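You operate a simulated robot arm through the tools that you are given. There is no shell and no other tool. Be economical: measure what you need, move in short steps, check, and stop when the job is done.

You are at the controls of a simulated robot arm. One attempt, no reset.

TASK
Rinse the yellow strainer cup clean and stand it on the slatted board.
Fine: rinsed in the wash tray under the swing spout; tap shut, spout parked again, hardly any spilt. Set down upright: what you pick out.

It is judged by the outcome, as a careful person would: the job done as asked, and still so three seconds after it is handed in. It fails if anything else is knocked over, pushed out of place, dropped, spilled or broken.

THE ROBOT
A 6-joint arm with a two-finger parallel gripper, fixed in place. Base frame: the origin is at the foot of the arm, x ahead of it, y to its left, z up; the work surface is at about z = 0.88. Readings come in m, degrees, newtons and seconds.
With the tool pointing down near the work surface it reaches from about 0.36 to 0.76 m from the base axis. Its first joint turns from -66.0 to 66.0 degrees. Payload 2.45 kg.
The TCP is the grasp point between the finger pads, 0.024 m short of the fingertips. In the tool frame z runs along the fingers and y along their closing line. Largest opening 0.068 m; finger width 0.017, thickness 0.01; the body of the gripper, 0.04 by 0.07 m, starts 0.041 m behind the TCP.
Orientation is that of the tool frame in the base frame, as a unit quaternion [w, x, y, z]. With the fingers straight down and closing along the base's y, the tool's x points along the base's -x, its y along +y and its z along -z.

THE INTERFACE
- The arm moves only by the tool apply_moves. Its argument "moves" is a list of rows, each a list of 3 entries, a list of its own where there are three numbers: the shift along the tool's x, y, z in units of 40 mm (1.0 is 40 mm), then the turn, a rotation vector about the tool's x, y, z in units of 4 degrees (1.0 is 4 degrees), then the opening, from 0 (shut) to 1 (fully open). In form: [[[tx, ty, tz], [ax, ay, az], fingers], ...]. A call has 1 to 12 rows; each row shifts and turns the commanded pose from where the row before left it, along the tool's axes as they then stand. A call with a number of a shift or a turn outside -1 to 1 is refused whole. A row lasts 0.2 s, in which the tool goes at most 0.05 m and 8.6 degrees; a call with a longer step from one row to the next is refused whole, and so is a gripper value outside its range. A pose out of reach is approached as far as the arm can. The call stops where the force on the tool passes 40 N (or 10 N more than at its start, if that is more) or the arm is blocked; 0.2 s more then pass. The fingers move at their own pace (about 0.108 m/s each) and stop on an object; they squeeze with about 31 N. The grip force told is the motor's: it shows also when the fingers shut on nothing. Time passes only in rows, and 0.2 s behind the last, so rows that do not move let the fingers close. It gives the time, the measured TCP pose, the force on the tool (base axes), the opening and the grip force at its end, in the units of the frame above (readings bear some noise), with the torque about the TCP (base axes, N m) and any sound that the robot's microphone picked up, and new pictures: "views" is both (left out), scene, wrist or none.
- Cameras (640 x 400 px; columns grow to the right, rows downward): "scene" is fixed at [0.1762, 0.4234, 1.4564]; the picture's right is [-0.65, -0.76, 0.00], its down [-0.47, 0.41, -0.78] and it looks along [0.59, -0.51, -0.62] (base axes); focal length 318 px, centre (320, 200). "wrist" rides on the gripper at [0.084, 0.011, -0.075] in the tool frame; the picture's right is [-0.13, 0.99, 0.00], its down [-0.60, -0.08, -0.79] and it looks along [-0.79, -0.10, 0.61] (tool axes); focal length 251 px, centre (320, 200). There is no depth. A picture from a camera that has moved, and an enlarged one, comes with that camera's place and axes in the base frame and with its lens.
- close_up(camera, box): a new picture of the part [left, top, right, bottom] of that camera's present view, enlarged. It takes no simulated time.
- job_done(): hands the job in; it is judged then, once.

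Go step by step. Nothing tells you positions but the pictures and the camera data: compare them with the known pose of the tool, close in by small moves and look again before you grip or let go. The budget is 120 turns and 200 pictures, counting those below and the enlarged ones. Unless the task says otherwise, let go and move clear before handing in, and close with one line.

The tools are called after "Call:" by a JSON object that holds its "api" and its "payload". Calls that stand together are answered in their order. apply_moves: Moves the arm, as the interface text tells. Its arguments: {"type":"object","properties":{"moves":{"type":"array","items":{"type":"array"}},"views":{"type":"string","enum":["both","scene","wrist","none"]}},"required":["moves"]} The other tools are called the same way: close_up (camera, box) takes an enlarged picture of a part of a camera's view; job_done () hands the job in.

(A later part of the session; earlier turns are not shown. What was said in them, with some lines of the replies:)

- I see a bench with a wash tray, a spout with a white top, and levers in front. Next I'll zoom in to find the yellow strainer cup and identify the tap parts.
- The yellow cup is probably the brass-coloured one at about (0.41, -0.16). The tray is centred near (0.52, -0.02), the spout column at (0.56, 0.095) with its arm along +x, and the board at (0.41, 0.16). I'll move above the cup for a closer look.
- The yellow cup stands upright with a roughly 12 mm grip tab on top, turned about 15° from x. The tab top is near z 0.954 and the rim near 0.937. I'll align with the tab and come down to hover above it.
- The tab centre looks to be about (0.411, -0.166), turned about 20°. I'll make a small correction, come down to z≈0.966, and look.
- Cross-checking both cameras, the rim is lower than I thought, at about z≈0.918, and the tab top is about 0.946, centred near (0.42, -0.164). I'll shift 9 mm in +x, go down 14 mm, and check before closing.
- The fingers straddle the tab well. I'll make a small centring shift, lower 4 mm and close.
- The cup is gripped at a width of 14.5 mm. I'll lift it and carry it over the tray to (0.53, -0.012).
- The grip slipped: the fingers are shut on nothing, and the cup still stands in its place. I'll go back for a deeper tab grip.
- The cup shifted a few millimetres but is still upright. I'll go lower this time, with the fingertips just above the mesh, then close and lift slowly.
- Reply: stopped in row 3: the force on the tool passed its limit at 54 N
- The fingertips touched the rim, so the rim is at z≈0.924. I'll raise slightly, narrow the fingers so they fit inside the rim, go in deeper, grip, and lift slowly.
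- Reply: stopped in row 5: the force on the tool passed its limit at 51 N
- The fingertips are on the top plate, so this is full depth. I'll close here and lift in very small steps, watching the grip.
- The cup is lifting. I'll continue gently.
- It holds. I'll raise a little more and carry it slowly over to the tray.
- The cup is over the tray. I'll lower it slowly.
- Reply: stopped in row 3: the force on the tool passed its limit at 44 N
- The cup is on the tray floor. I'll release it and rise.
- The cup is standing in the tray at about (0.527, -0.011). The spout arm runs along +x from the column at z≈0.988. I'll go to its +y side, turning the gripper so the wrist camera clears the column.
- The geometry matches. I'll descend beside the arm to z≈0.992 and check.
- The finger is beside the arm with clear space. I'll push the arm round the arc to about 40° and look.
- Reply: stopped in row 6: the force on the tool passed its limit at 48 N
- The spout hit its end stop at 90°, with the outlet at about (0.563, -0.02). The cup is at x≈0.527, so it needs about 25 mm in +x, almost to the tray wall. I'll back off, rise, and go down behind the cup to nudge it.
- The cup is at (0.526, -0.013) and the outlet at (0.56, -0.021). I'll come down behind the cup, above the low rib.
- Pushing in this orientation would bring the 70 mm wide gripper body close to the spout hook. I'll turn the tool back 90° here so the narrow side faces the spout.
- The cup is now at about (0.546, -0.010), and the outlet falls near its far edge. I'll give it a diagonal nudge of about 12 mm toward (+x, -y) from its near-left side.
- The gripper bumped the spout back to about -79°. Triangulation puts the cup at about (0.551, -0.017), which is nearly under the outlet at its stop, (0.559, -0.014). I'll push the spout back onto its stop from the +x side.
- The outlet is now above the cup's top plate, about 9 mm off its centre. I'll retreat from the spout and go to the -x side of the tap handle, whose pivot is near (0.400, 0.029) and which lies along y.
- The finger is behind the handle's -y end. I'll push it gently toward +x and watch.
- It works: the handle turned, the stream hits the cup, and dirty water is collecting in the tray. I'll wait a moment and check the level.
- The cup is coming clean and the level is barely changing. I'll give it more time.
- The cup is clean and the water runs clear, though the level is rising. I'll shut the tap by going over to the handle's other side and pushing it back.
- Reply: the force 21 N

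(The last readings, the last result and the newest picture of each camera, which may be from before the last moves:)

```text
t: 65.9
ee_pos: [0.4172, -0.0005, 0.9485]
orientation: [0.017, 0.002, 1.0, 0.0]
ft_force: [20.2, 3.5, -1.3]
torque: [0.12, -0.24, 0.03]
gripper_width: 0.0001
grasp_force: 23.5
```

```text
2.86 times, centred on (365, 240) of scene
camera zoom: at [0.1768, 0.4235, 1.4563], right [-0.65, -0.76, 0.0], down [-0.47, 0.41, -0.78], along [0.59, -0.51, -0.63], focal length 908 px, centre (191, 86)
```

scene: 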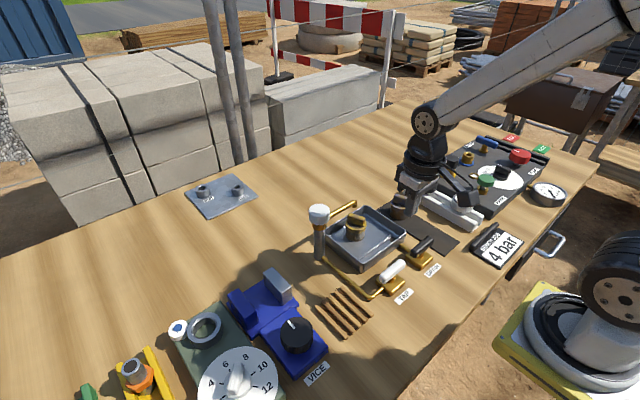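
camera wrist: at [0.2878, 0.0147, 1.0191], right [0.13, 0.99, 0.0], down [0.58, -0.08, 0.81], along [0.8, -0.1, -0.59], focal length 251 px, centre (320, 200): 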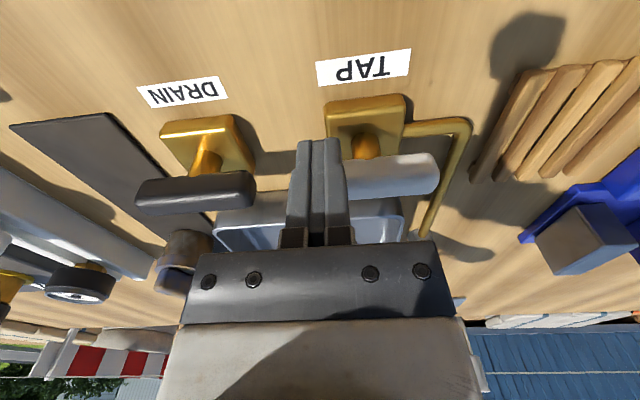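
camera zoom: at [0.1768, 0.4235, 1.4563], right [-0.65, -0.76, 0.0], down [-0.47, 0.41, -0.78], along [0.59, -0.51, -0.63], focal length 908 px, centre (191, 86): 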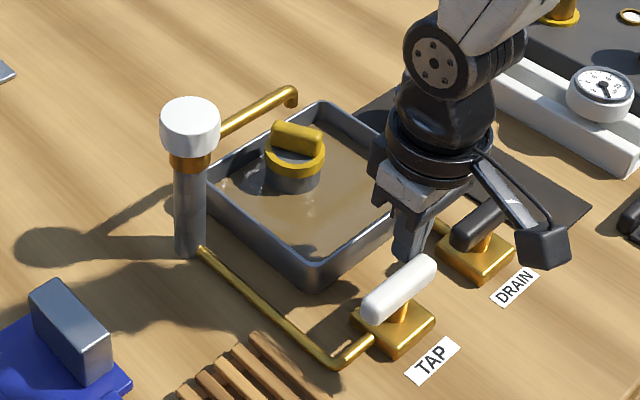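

The tap is shut against its stop and the stream has stopped. Next is parking the spout: I'll rise while turning the tool about 32° so the camera will clear the column.

Call:
{"api": "apply_moves", "payload": {"moves": [[[-0.15, 0, 0], [0, 0, 0], 0], [[0, 0, -0.4], [0, 0, -1], 0], [[0, 0, -0.4], [0, 0, -1], 0], [[0, 0, -0.4], [0, 0, -1], 0], [[0, 0, -0.4], [0, 0, -1], 0], [[0, 0, -0.4], [0, 0, -1], 0], [[0, 0, -0.4], [0, 0, -1], 0], [[0, 0, -0.4], [0, 0, -1], 0], [[0, 0, -0.4], [0, 0, -1], 0], [[0, 0, 0], [0, 0, 0], 0]], "views": "wrist"}}

Call:
{"api": "close_up", "payload": {"camera": "scene", "box": [280, 170, 450, 310]}}

```text
t: 68.1
ee_pos: [0.4155, 0.0006, 1.0768]
orientation: [0.014, -0.274, 0.962, -0.004]
ft_force: [0.8, -0.1, 0.9]
torque: [-0.03, 0.01, -0.02]
gripper_width: 0.0003
grasp_force: 23.6
camera wrist: at [0.3362, -0.0359, 1.1495], right [-0.41, 0.91, -0.01], down [0.53, 0.25, 0.81], along [0.74, 0.33, -0.59], focal length 251 px, centre (320, 200)
```

wrist: 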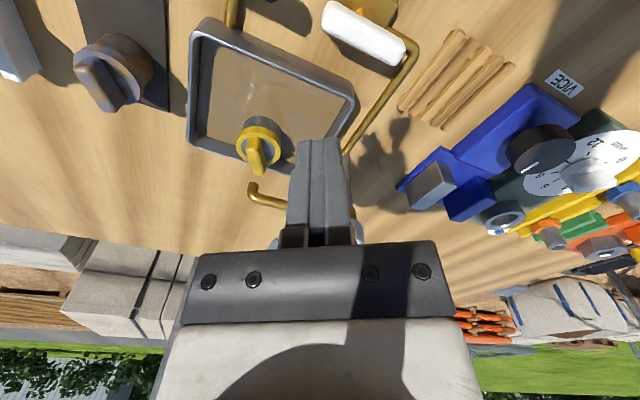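

```text
2.86 times, centred on (365, 240) of scene
camera zoom: at [0.1762, 0.4234, 1.4564], right [-0.65, -0.76, 0.0], down [-0.47, 0.41, -0.78], along [0.59, -0.51, -0.62], focal length 908 px, centre (191, 86)
```

zoom: 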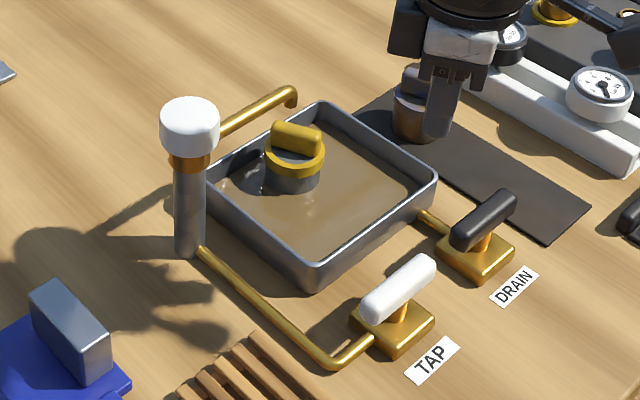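

Call:
{"api": "apply_moves", "payload": {"moves": [[[-0.82, -0.41, 0], [0, 0, 0], 0], [[-0.82, -0.41, 0], [0, 0, 0], 0], [[-0.82, -0.41, 0], [0, 0, 0], 0], [[0, 0, 0.7], [0, 0, 0], 0], [[0, 0, 0.7], [0, 0, 0], 0], [[0, 0, 0.55], [0, 0, 0], 0], [[0, 0, 0], [0, 0, 0], 0]], "views": "wrist"}}

Call:
{"api": "close_up", "payload": {"camera": "scene", "box": [280, 160, 420, 290]}}

```text
t: 69.7
ee_pos: [0.5283, 0.0095, 1.0018]
orientation: [0.013, -0.274, 0.962, -0.003]
ft_force: [-0.3, -0.2, 0.4]
torque: [0.01, 0.01, -0.03]
gripper_width: 0.0001
grasp_force: 23.4
camera wrist: at [0.4486, -0.0264, 1.0741], right [-0.41, 0.91, -0.01], down [0.53, 0.25, 0.81], along [0.74, 0.33, -0.59], focal length 251 px, centre (320, 200)
```

wrist: 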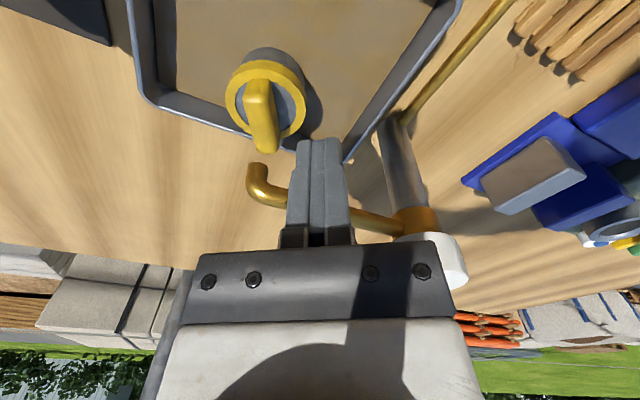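

```text
3.08 times, centred on (350, 225) of scene
camera zoom: at [0.1762, 0.4234, 1.4564], right [-0.65, -0.76, 0.0], down [-0.47, 0.41, -0.78], along [0.59, -0.51, -0.62], focal length 977 px, centre (228, 123)
```

zoom: 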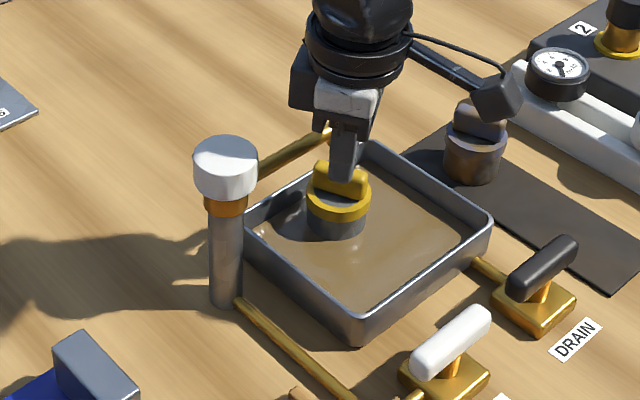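

Call:
{"api": "apply_moves", "payload": {"moves": [[[-0.45, -0.287, 0.08], [0, 0, 0], 0], [[-0.45, -0.287, 0], [0, 0, 0], 0], [[-0.37, -0.09, 0], [0, 0, 0], 0], [[-0.37, -0.09, 0], [0, 0, 0], 0], [[-0.37, 0.042, 0], [0, 0, 0], 0], [[-0.37, 0.042, 0], [0, 0, 0], 0], [[-0.335, 0.16, 0], [0, 0, 0], 0], [[-0.335, 0.16, 0], [0, 0, 0], 0], [[0, 0, 0], [0, 0, 0], 0]], "views": "wrist"}}

Call:
{"api": "close_up", "payload": {"camera": "scene", "box": [260, 150, 400, 280]}}

```text
t: 71.7
ee_pos: [0.6396, 0.0618, 1.0006]
orientation: [0.014, -0.274, 0.962, -0.003]
ft_force: [0.0, 0.3, 0.1]
torque: [0.01, 0.0, 0.0]
gripper_width: 0.0
grasp_force: 23.7
camera wrist: at [0.5592, 0.027, 1.0737], right [-0.41, 0.91, -0.01], down [0.53, 0.25, 0.81], along [0.74, 0.33, -0.59], focal length 251 px, centre (320, 200)
```

wrist: 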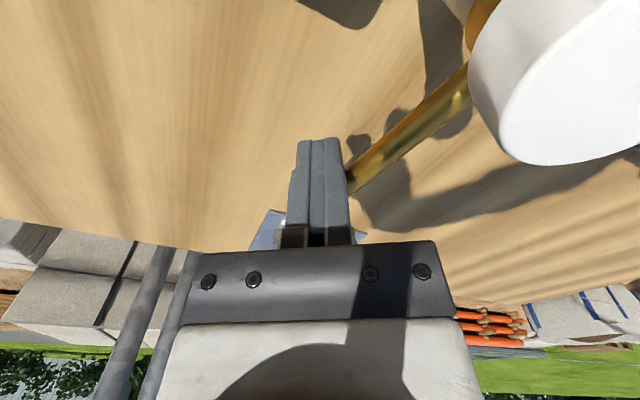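

```text
3.08 times, centred on (330, 215) of scene
camera zoom: at [0.1762, 0.4234, 1.4564], right [-0.65, -0.76, 0.0], down [-0.47, 0.41, -0.78], along [0.59, -0.51, -0.62], focal length 977 px, centre (289, 154)
```

zoom: 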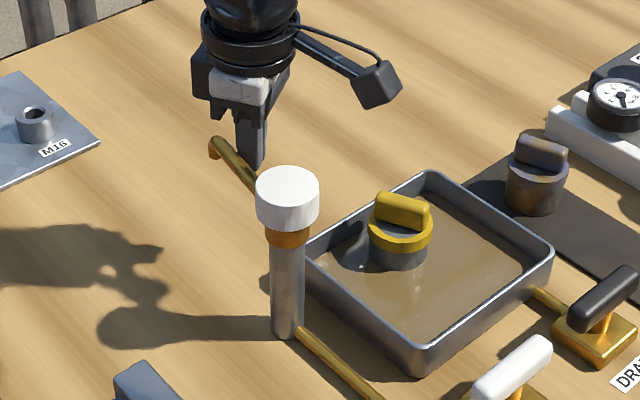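

Call:
{"api": "apply_moves", "payload": {"moves": [[[-0.15, 0.13, 0], [0, 0, 0], 0], [[-0.15, 0.13, 0], [0, 0, 0], 0], [[-0.04, 0.06, 0], [0, 0, 0], 0], [[0, 0, 0], [0, 0, 0], 0]], "views": "none"}}

Call:
{"api": "close_up", "payload": {"camera": "scene", "box": [260, 150, 400, 280]}}

```text
t: 72.7
ee_pos: [0.6428, 0.0793, 1.0007]
orientation: [0.012, -0.273, 0.962, -0.004]
ft_force: [-1.8, -19.1, 1.5]
torque: [-0.15, 0.03, 0.0]
gripper_width: 0.0002
grasp_force: 23.7
```

```text
3.08 times, centred on (330, 215) of scene
camera zoom: at [0.1762, 0.4228, 1.4566], right [-0.65, -0.76, 0.0], down [-0.47, 0.41, -0.78], along [0.59, -0.51, -0.62], focal length 977 px, centre (289, 154)
```

zoom: 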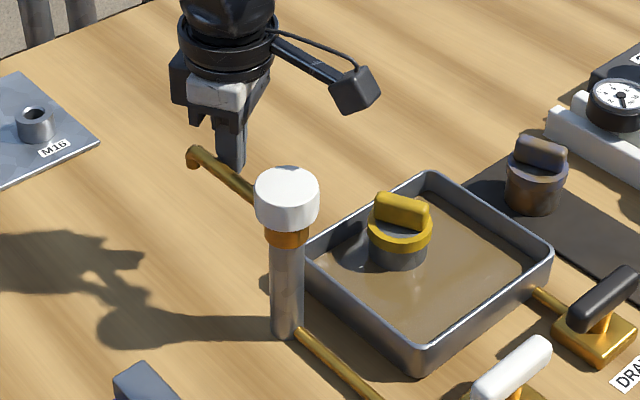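

The spout is back on its park stop, matching the starting picture. I'll back off, rise and return above the cup to look at the tab.

Call:
{"api": "apply_moves", "payload": {"moves": [[[0.16, -0.26, 0], [0, 0, 0], 0], [[0, 0, -0.8], [0, 0, 0], 0], [[0, 0, -0.8], [0, 0, 0], 0], [[0, 0, -0.7], [0, 0, 0], 0.3], [[0.877, -0.075, 0], [0, 0, 0], 0.55], [[0.877, -0.075, 0], [0, 0, 0], 0.55], [[0.877, -0.075, 0], [0, 0, 0], 0.55], [[0.877, -0.075, 0], [0, 0, 0], 0.55], [[0, 0, 0.5], [0, 0, 0], 0.55], [[0, 0, 0], [0, 0, 0], 0.55]], "views": "wrist"}}

Call:
{"api": "close_up", "payload": {"camera": "scene", "box": [280, 170, 400, 270]}}

Call:
{"api": "close_up", "payload": {"camera": "wrist", "box": [200, 0, 440, 200]}}

```text
t: 74.9
ee_pos: [0.5281, -0.0167, 1.0706]
orientation: [0.012, -0.273, 0.962, -0.004]
ft_force: [1.1, 0.1, -0.4]
torque: [0.0, 0.0, 0.0]
gripper_width: 0.0374
grasp_force: 0.1
camera wrist: at [0.4486, -0.0523, 1.1427], right [-0.41, 0.91, -0.01], down [0.53, 0.25, 0.81], along [0.74, 0.33, -0.59], focal length 251 px, centre (320, 200)
```

wrist: 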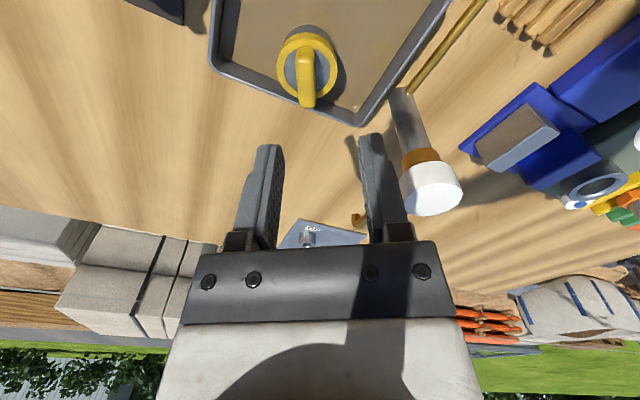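

```text
4.00 times, centred on (340, 220) of scene
camera zoom: at [0.1762, 0.4234, 1.4564], right [-0.65, -0.76, 0.0], down [-0.47, 0.41, -0.78], along [0.59, -0.51, -0.62], focal length 1270 px, centre (240, 120)
```

zoom: 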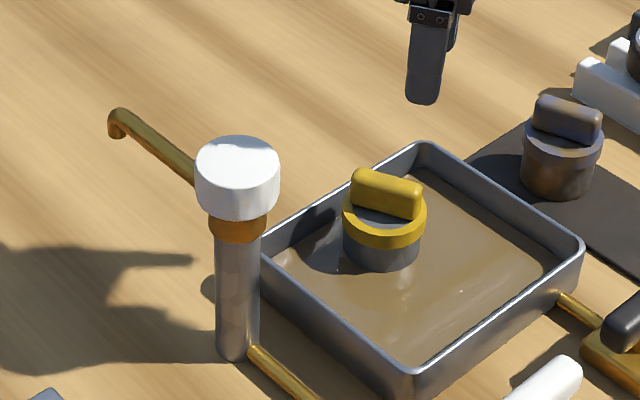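

```text
2.00 times, centred on (320, 100) of wrist
camera zoom: at [0.4486, -0.0523, 1.1427], right [-0.41, 0.91, -0.01], down [0.53, 0.25, 0.81], along [0.74, 0.33, -0.59], focal length 503 px, centre (320, 400)
```

zoom: 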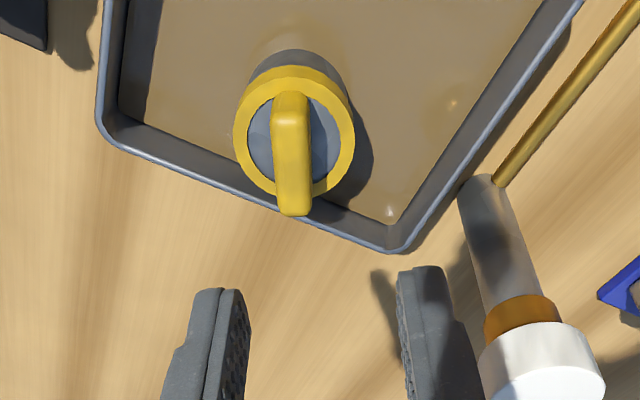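

The cup is clean. The tab is at about 22° yaw and the cup is centred near (0.550, -0.018). I'll level the tool, align with the tab, and hover just above it.

Call:
{"api": "apply_moves", "payload": {"moves": [[[0, 0, 0], [-0.19, 0.31, 0], 0.5], [[0, 0, 0.3], [0, 0, 0.9], 0.5], [[0, 0, 0.4], [0, 0, 0.9], 0.5], [[0, 0, 0.5], [0, 0, 0.65], 0.5], [[-0.5, -0.236, 0.4], [0, 0, 0], 0.5], [[0, 0, 0.5], [0, 0, 0], 0.5], [[0, 0, 0], [0, 0, 0], 0.5]], "views": "none"}}

Call:
{"api": "close_up", "payload": {"camera": "scene", "box": [310, 170, 400, 260]}}

Call:
{"api": "close_up", "payload": {"camera": "wrist", "box": [220, 20, 420, 220]}}

```text
t: 76.5
ee_pos: [0.5512, -0.0175, 0.9865]
orientation: [0.001, -0.191, 0.982, 0.001]
ft_force: [-0.8, -0.3, 0.3]
torque: [-0.02, -0.01, 0.02]
gripper_width: 0.0339
grasp_force: 0.0
```

```text
4.44 times, centred on (355, 215) of scene
camera zoom: at [0.1762, 0.4234, 1.4564], right [-0.65, -0.76, 0.0], down [-0.47, 0.41, -0.78], along [0.59, -0.51, -0.62], focal length 1412 px, centre (164, 133)
```

zoom: 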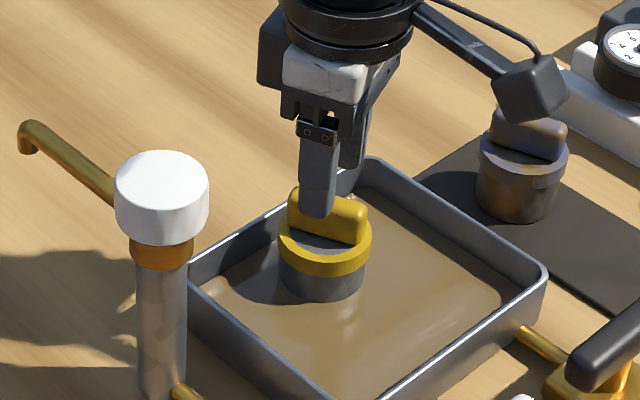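

```text
2.00 times, centred on (320, 120) of wrist
camera zoom: at [0.4682, -0.0393, 1.0611], right [-0.25, 0.97, 0.0], down [0.59, 0.15, 0.79], along [0.77, 0.2, -0.61], focal length 503 px, centre (320, 360)
```

zoom: 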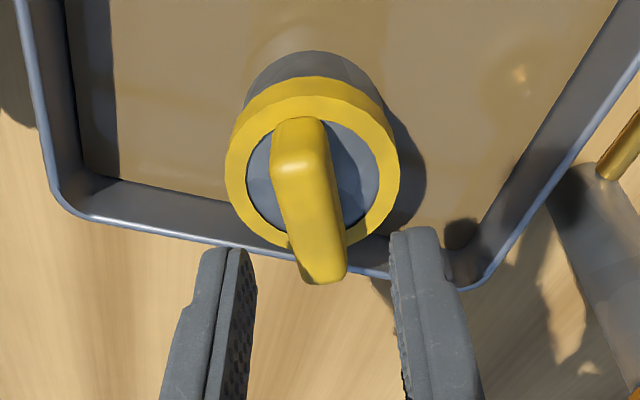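

Alignment looks good. I'll shift 2.5 mm toward -y, descend to just above the top plate, close, and lift very slowly.

Call:
{"api": "apply_moves", "payload": {"moves": [[[0, -0.06, 0.3], [0, 0, 0], 0.45], [[0, 0, 0.3], [0, 0, 0], 0.45], [[0, 0, 0.18], [0, 0, 0], 0.45], [[0, 0, 0.05], [0, 0, 0], 0.45], [[0, 0, 0], [0, 0, 0], 0], [[0, 0, 0], [0, 0, 0], 0], [[0, 0, 0], [0, 0, 0], 0], [[0, 0, -0.06], [0, 0, 0], 0], [[0, 0, -0.1], [0, 0, 0], 0], [[0, 0, -0.1], [0, 0, 0], 0]], "views": "none"}}

Call:
{"api": "close_up", "payload": {"camera": "scene", "box": [310, 170, 400, 260]}}

Call:
{"api": "close_up", "payload": {"camera": "wrist", "box": [220, 20, 420, 220]}}

```text
t: 78.7
ee_pos: [0.5512, -0.0186, 0.964]
orientation: [0.001, -0.191, 0.982, 0.0]
ft_force: [-0.3, 0.4, -1.3]
torque: [0.01, -0.02, 0.02]
gripper_width: 0.0143
grasp_force: 31.0
```

```text
4.44 times, centred on (355, 215) of scene
camera zoom: at [0.1762, 0.4234, 1.4564], right [-0.65, -0.76, 0.0], down [-0.47, 0.41, -0.78], along [0.59, -0.51, -0.62], focal length 1412 px, centre (164, 133)
```

zoom: 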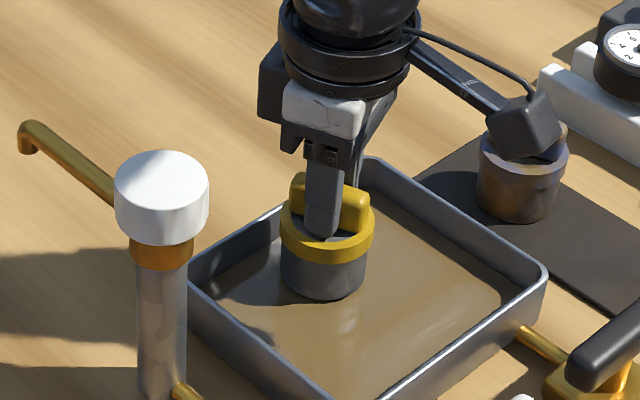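

```text
2.00 times, centred on (320, 120) of wrist
camera zoom: at [0.4689, -0.0414, 1.0382], right [-0.25, 0.97, 0.0], down [0.59, 0.15, 0.79], along [0.77, 0.2, -0.61], focal length 503 px, centre (320, 360)
```

zoom: 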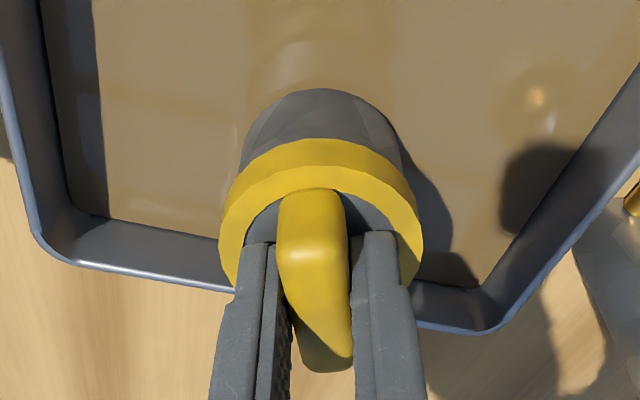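

The grip is holding. I'll lift slowly clear of the tray and let it drip there.

Call:
{"api": "apply_moves", "payload": {"moves": [[[0, 0, -0.12], [0, 0, 0], 0], [[0, 0, -0.17], [0, 0, 0], 0], [[0, 0, -0.2], [0, 0, 0], 0], [[0, 0, -0.2], [0, 0, 0], 0], [[0, 0, -0.2], [0, 0, 0], 0], [[0, 0, -0.2], [0, 0, 0], 0], [[0, 0, -0.2], [0, 0, 0], 0], [[0, 0, -0.2], [0, 0, 0], 0], [[0, 0, -0.16], [0, 0, 0], 0], [[0, 0, -0.1], [0, 0, 0], 0], [[0, 0, 0], [0, 0, 0], 0], [[0, 0, 0], [0, 0, 0], 0]], "views": "none"}}

Call:
{"api": "close_up", "payload": {"camera": "scene", "box": [280, 140, 440, 280]}}

Call:
{"api": "close_up", "payload": {"camera": "scene", "box": [290, 260, 410, 350]}}

```text
t: 81.3
ee_pos: [0.5509, -0.0197, 1.0334]
orientation: [0.001, -0.191, 0.982, 0.0]
ft_force: [0.5, 0.4, -1.0]
torque: [0.01, 0.01, 0.0]
gripper_width: 0.0146
grasp_force: 31.2
```

```text
2.86 times, centred on (360, 210) of scene
camera zoom: at [0.1762, 0.4234, 1.4564], right [-0.65, -0.76, 0.0], down [-0.47, 0.41, -0.78], along [0.59, -0.51, -0.62], focal length 908 px, centre (206, 171)
```

zoom: 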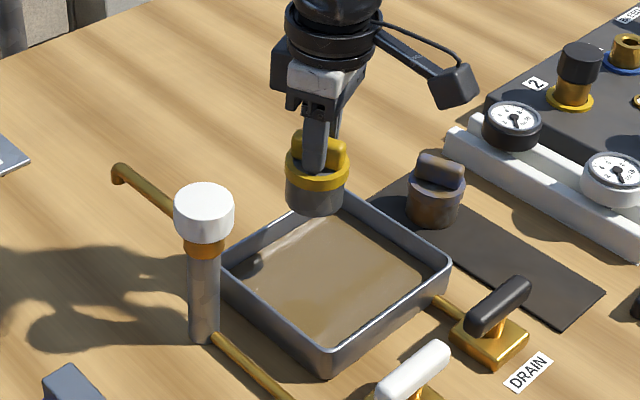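

```text
4.44 times, centred on (350, 305) of scene
camera zoom: at [0.1762, 0.4234, 1.4564], right [-0.65, -0.76, 0.0], down [-0.47, 0.41, -0.78], along [0.59, -0.51, -0.62], focal length 1412 px, centre (187, -267)
```

zoom: 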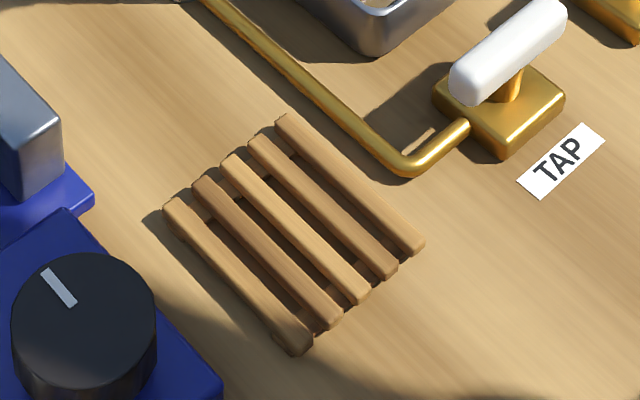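

The board centre is at about (0.416, 0.154). I'll carry the cup there slowly, around the column.

Call:
{"api": "apply_moves", "payload": {"moves": [[[0.1, 0.1, 0], [0, 0, 0], 0], [[0.2, 0.21, 0], [0, 0, 0], 0], [[0.3, 0.31, 0], [0, 0, 0], 0], [[0.3, 0.31, 0], [0, 0, 0], 0], [[0.3, 0.31, 0], [0, 0, 0], 0], [[0.3, 0.31, 0], [0, 0, 0], 0], [[0.3, 0.31, 0], [0, 0, 0], 0], [[0.2, 0.21, 0], [0, 0, 0], 0], [[0.1, 0.12, 0], [0, 0, 0], 0], [[0, 0, 0], [0, 0, 0], 0]], "views": "none"}}

Call:
{"api": "apply_moves", "payload": {"moves": [[[-0.02, 0.1, 0], [0, 0, 0], 0], [[-0.04, 0.2, 0], [0, 0, 0], 0], [[-0.08, 0.4, 0], [0, 0, 0], 0], [[-0.08, 0.4, 0], [0, 0, 0], 0], [[-0.08, 0.4, 0], [0, 0, 0], 0], [[-0.08, 0.4, 0], [0, 0, 0], 0], [[-0.08, 0.4, 0], [0, 0, 0], 0], [[-0.08, 0.4, 0], [0, 0, 0], 0], [[-0.04, 0.25, 0], [0, 0, 0], 0], [[-0.03, 0.15, 0], [0, 0, 0], 0], [[0, 0, 0], [0, 0, 0], 0]]}}

Call:
{"api": "close_up", "payload": {"camera": "scene", "box": [260, 200, 420, 350]}}

```text
t: 83.5
ee_pos: [0.4413, 0.031, 1.0334]
orientation: [0.001, -0.19, 0.982, 0.0]
ft_force: [-0.4, -0.8, -0.9]
torque: [0.05, 0.0, 0.0]
gripper_width: 0.0146
grasp_force: 31.0
```

```text
t: 85.9
ee_pos: [0.4177, 0.1549, 1.0346]
orientation: [0.001, -0.191, 0.982, 0.0]
ft_force: [-0.7, 0.0, -1.0]
torque: [-0.03, 0.02, 0.04]
gripper_width: 0.0143
grasp_force: 31.2
camera wrist: at [0.3345, 0.1324, 1.108], right [-0.25, 0.97, 0.0], down [0.59, 0.15, 0.79], along [0.77, 0.2, -0.61], focal length 251 px, centre (320, 200)
```

scene: 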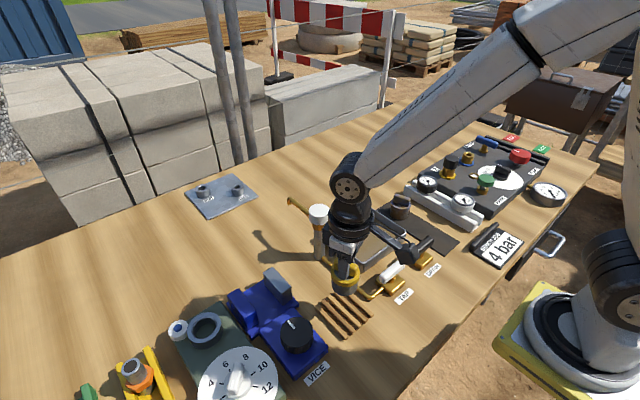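
wrist: 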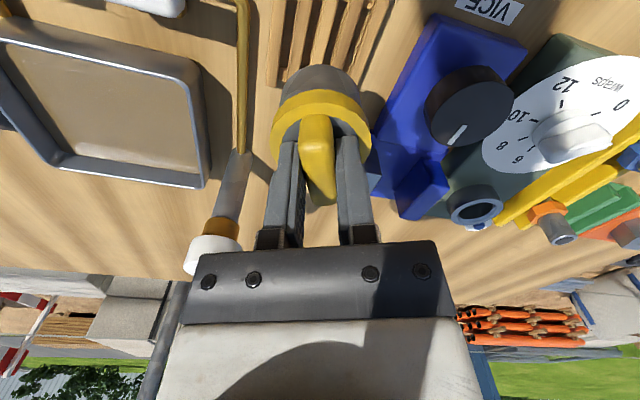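

```text
2.67 times, centred on (340, 275) of scene
camera zoom: at [0.1762, 0.4234, 1.4564], right [-0.65, -0.76, 0.0], down [-0.47, 0.41, -0.78], along [0.59, -0.51, -0.62], focal length 847 px, centre (267, 0)
```

zoom: 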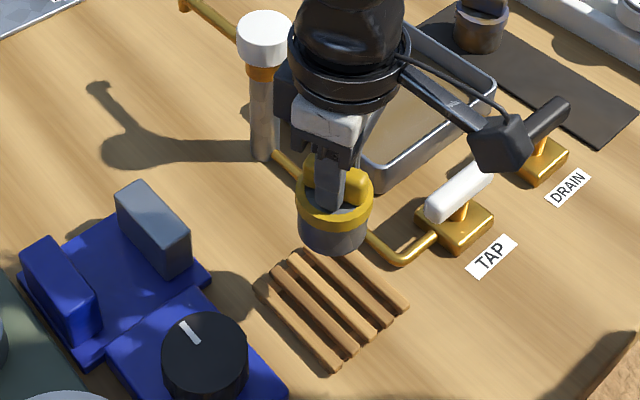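

The cup is over the board. I'll lower it in stages.

Call:
{"api": "apply_moves", "payload": {"moves": [[[0, 0, 0.1], [0, 0, 0], 0], [[0, 0, 0.2], [0, 0, 0], 0], [[0, 0, 0.25], [0, 0, 0], 0], [[0, 0, 0.25], [0, 0, 0], 0], [[0, 0, 0.25], [0, 0, 0], 0], [[0, 0, 0.2], [0, 0, 0], 0], [[0, 0, 0.15], [0, 0, 0], 0], [[0, 0, 0.1], [0, 0, 0], 0], [[0, 0, 0], [0, 0, 0], 0]], "views": "none"}}

Call:
{"api": "close_up", "payload": {"camera": "scene", "box": [290, 220, 410, 350]}}

Call:
{"api": "close_up", "payload": {"camera": "wrist", "box": [220, 0, 420, 200]}}

```text
t: 87.9
ee_pos: [0.4172, 0.1547, 0.9742]
orientation: [0.001, -0.19, 0.982, 0.0]
ft_force: [-0.9, -0.1, -2.2]
torque: [0.01, 0.03, -0.01]
gripper_width: 0.0147
grasp_force: 30.9
```

```text
3.08 times, centred on (350, 285) of scene
camera zoom: at [0.1762, 0.4234, 1.4564], right [-0.65, -0.76, 0.0], down [-0.47, 0.41, -0.78], along [0.59, -0.51, -0.62], focal length 977 px, centre (228, -62)
```

zoom: 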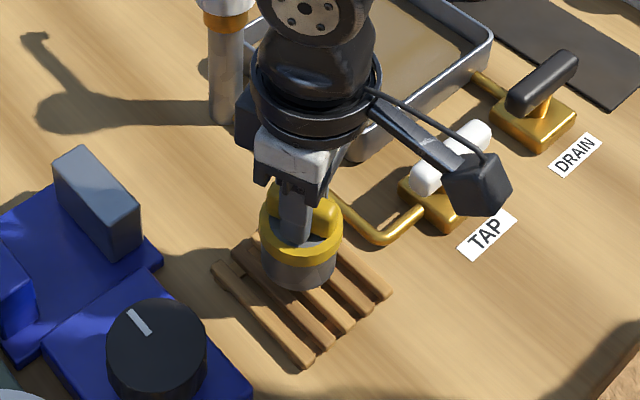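

```text
2.00 times, centred on (320, 100) of wrist
camera zoom: at [0.3347, 0.1323, 1.0482], right [-0.25, 0.97, 0.0], down [0.59, 0.15, 0.79], along [0.77, 0.2, -0.61], focal length 503 px, centre (320, 400)
```

zoom: 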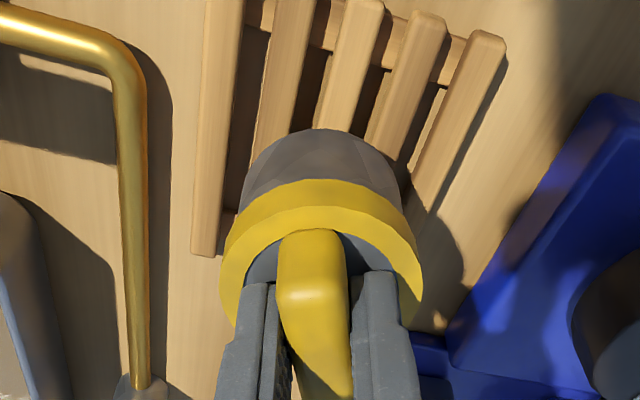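

Call:
{"api": "apply_moves", "payload": {"moves": [[[0.09, 0.03, 0.08], [0, 0, 0], 0], [[0, 0, 0.07], [0, 0, 0], 0], [[0, 0, 0.05], [0, 0, 0], 0], [[0, 0, 0.04], [0, 0, 0], 0], [[0, 0, 0.04], [0, 0, 0], 0], [[0, 0, 0.04], [0, 0, 0], 0], [[0, 0, 0.04], [0, 0, 0], 0], [[0, 0, 0.03], [0, 0, 0], 0], [[0, 0, 0.03], [0, 0, 0], 0], [[0, 0, 0.03], [0, 0, 0], 0], [[0, 0, 0.03], [0, 0, 0], 0]], "views": "none"}}

Call:
{"api": "close_up", "payload": {"camera": "scene", "box": [290, 220, 410, 350]}}

```text
t: 90.4
ee_pos: [0.4148, 0.1541, 0.9556]
orientation: [0.003, -0.191, 0.982, 0.001]
ft_force: [-2.9, -1.3, 9.6]
torque: [0.0, 0.05, 0.03]
gripper_width: 0.0143
grasp_force: 31.7
stopped in row 11: the force on the tool passed its limit at 42 N (the readings are from after the stop); the commanded pose is now the measured one
```

```text
3.08 times, centred on (350, 285) of scene
camera zoom: at [0.176, 0.4233, 1.4564], right [-0.65, -0.76, 0.0], down [-0.47, 0.41, -0.78], along [0.59, -0.51, -0.62], focal length 977 px, centre (228, -62)
```

zoom: 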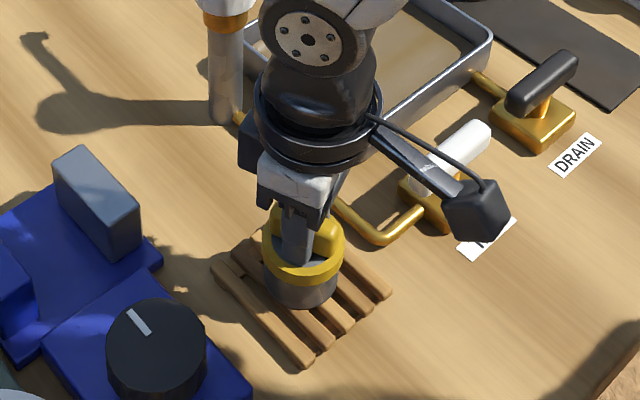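

The cup is in contact with the board. I'll relieve the load, open, and rise clear.

Call:
{"api": "apply_moves", "payload": {"moves": [[[0, 0, -0.04], [0, 0, 0], 0.25], [[0, 0, 0], [0, 0, 0], 0.5], [[0, 0, 0], [0, 0, 0], 0.6], [[0, 0, -0.4], [0, 0, 0], 0.6], [[0, 0, -0.8], [0, 0, 0], 0.6], [[0, 0, -1], [0, 0, 0], 0.6], [[0, 0, -1], [0, 0, 0], 0.6], [[0, -0.9, -0.5], [0, 0, 0], 0.6], [[0, -0.9, 0], [0, 0, 0], 0.6], [[0, -0.9, 0], [0, 0, 0], 0.6], [[0, -0.9, 0], [0, 0, 0], 0.6]]}}

Call:
{"api": "close_up", "payload": {"camera": "scene", "box": [270, 180, 430, 350]}}

```text
t: 92.8
ee_pos: [0.4687, 0.0211, 1.1056]
orientation: [0.002, -0.19, 0.982, 0.0]
ft_force: [0.2, -0.2, -0.6]
torque: [0.0, 0.0, 0.01]
gripper_width: 0.0409
grasp_force: 0.1
camera wrist: at [0.3855, -0.0008, 1.18], right [-0.25, 0.97, 0.0], down [0.59, 0.15, 0.8], along [0.77, 0.2, -0.61], focal length 251 px, centre (320, 200)
```

scene: 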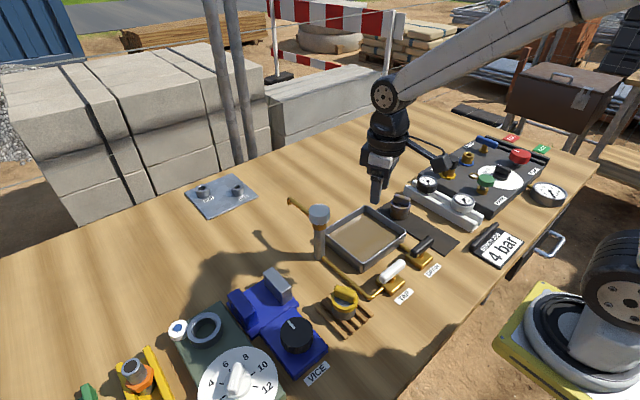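
wrist: 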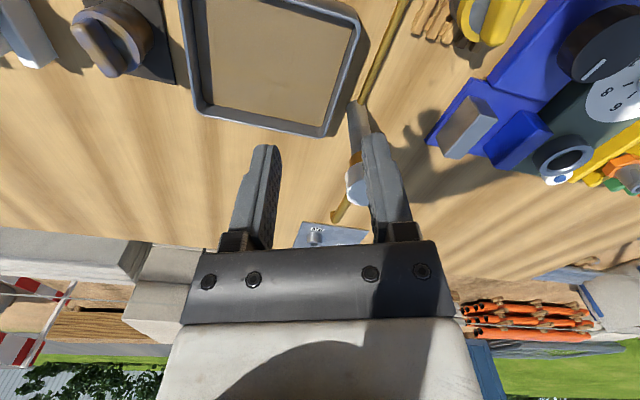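

```text
2.35 times, centred on (350, 265) of scene
camera zoom: at [0.1762, 0.4234, 1.4564], right [-0.65, -0.76, 0.0], down [-0.47, 0.41, -0.78], along [0.59, -0.51, -0.62], focal length 747 px, centre (249, 47)
```

zoom: 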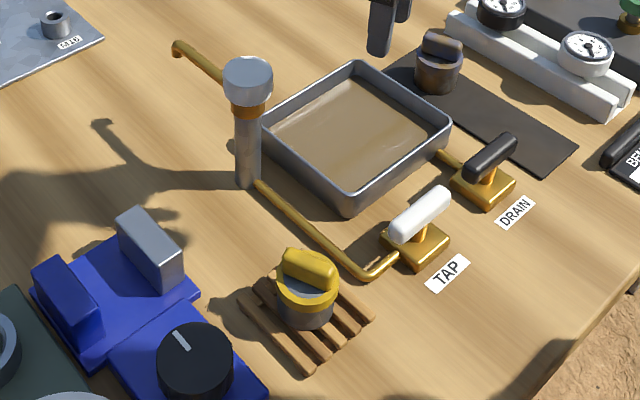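

Call:
{"api": "close_up", "payload": {"camera": "scene", "box": [315, 270, 385, 340]}}

Call:
{"api": "close_up", "payload": {"camera": "wrist", "box": [380, 0, 560, 80]}}

```text
5.71 times, centred on (350, 305) of scene
camera zoom: at [0.1762, 0.4234, 1.4564], right [-0.65, -0.76, 0.0], down [-0.47, 0.41, -0.78], along [0.59, -0.51, -0.62], focal length 1815 px, centre (149, -400)
```

zoom: 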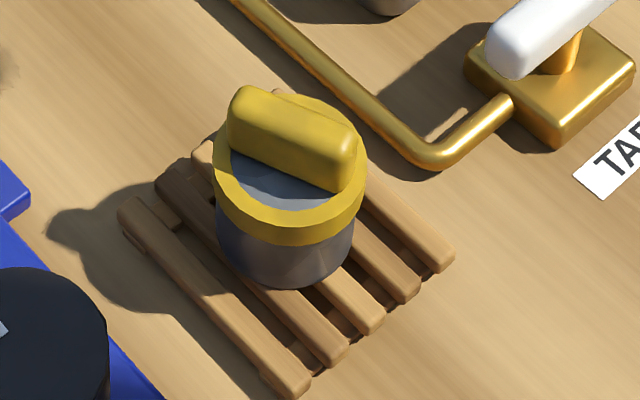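

```text
3.56 times, centred on (470, 40) of wrist
camera zoom: at [0.3855, -0.0008, 1.18], right [-0.25, 0.97, 0.0], down [0.59, 0.15, 0.8], along [0.77, 0.2, -0.61], focal length 894 px, centre (-213, 769)
```

zoom: 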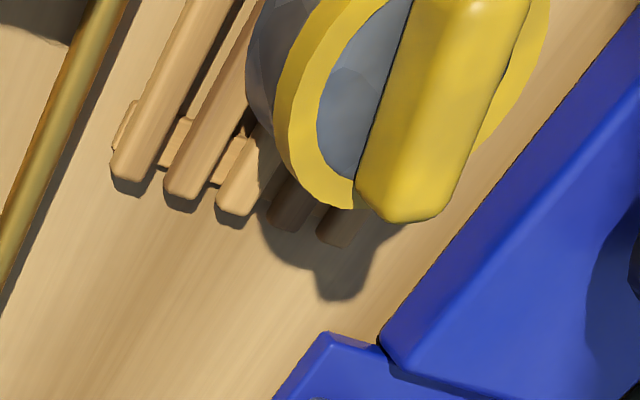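

The cup is clean and standing upright on the board. The tap is shut, the spout is parked, nothing else has moved, and the gripper is clear, so I'm handing in.

Call:
{"api": "job_done", "payload": {}}

```text
The job is handed in.
```

The yellow strainer cup is rinsed clean and stands upright on the slatted board, with the tap shut, the spout parked and no water seen outside the wash tray; the dirty rinse water is still in the tray because I left the drain as it was.
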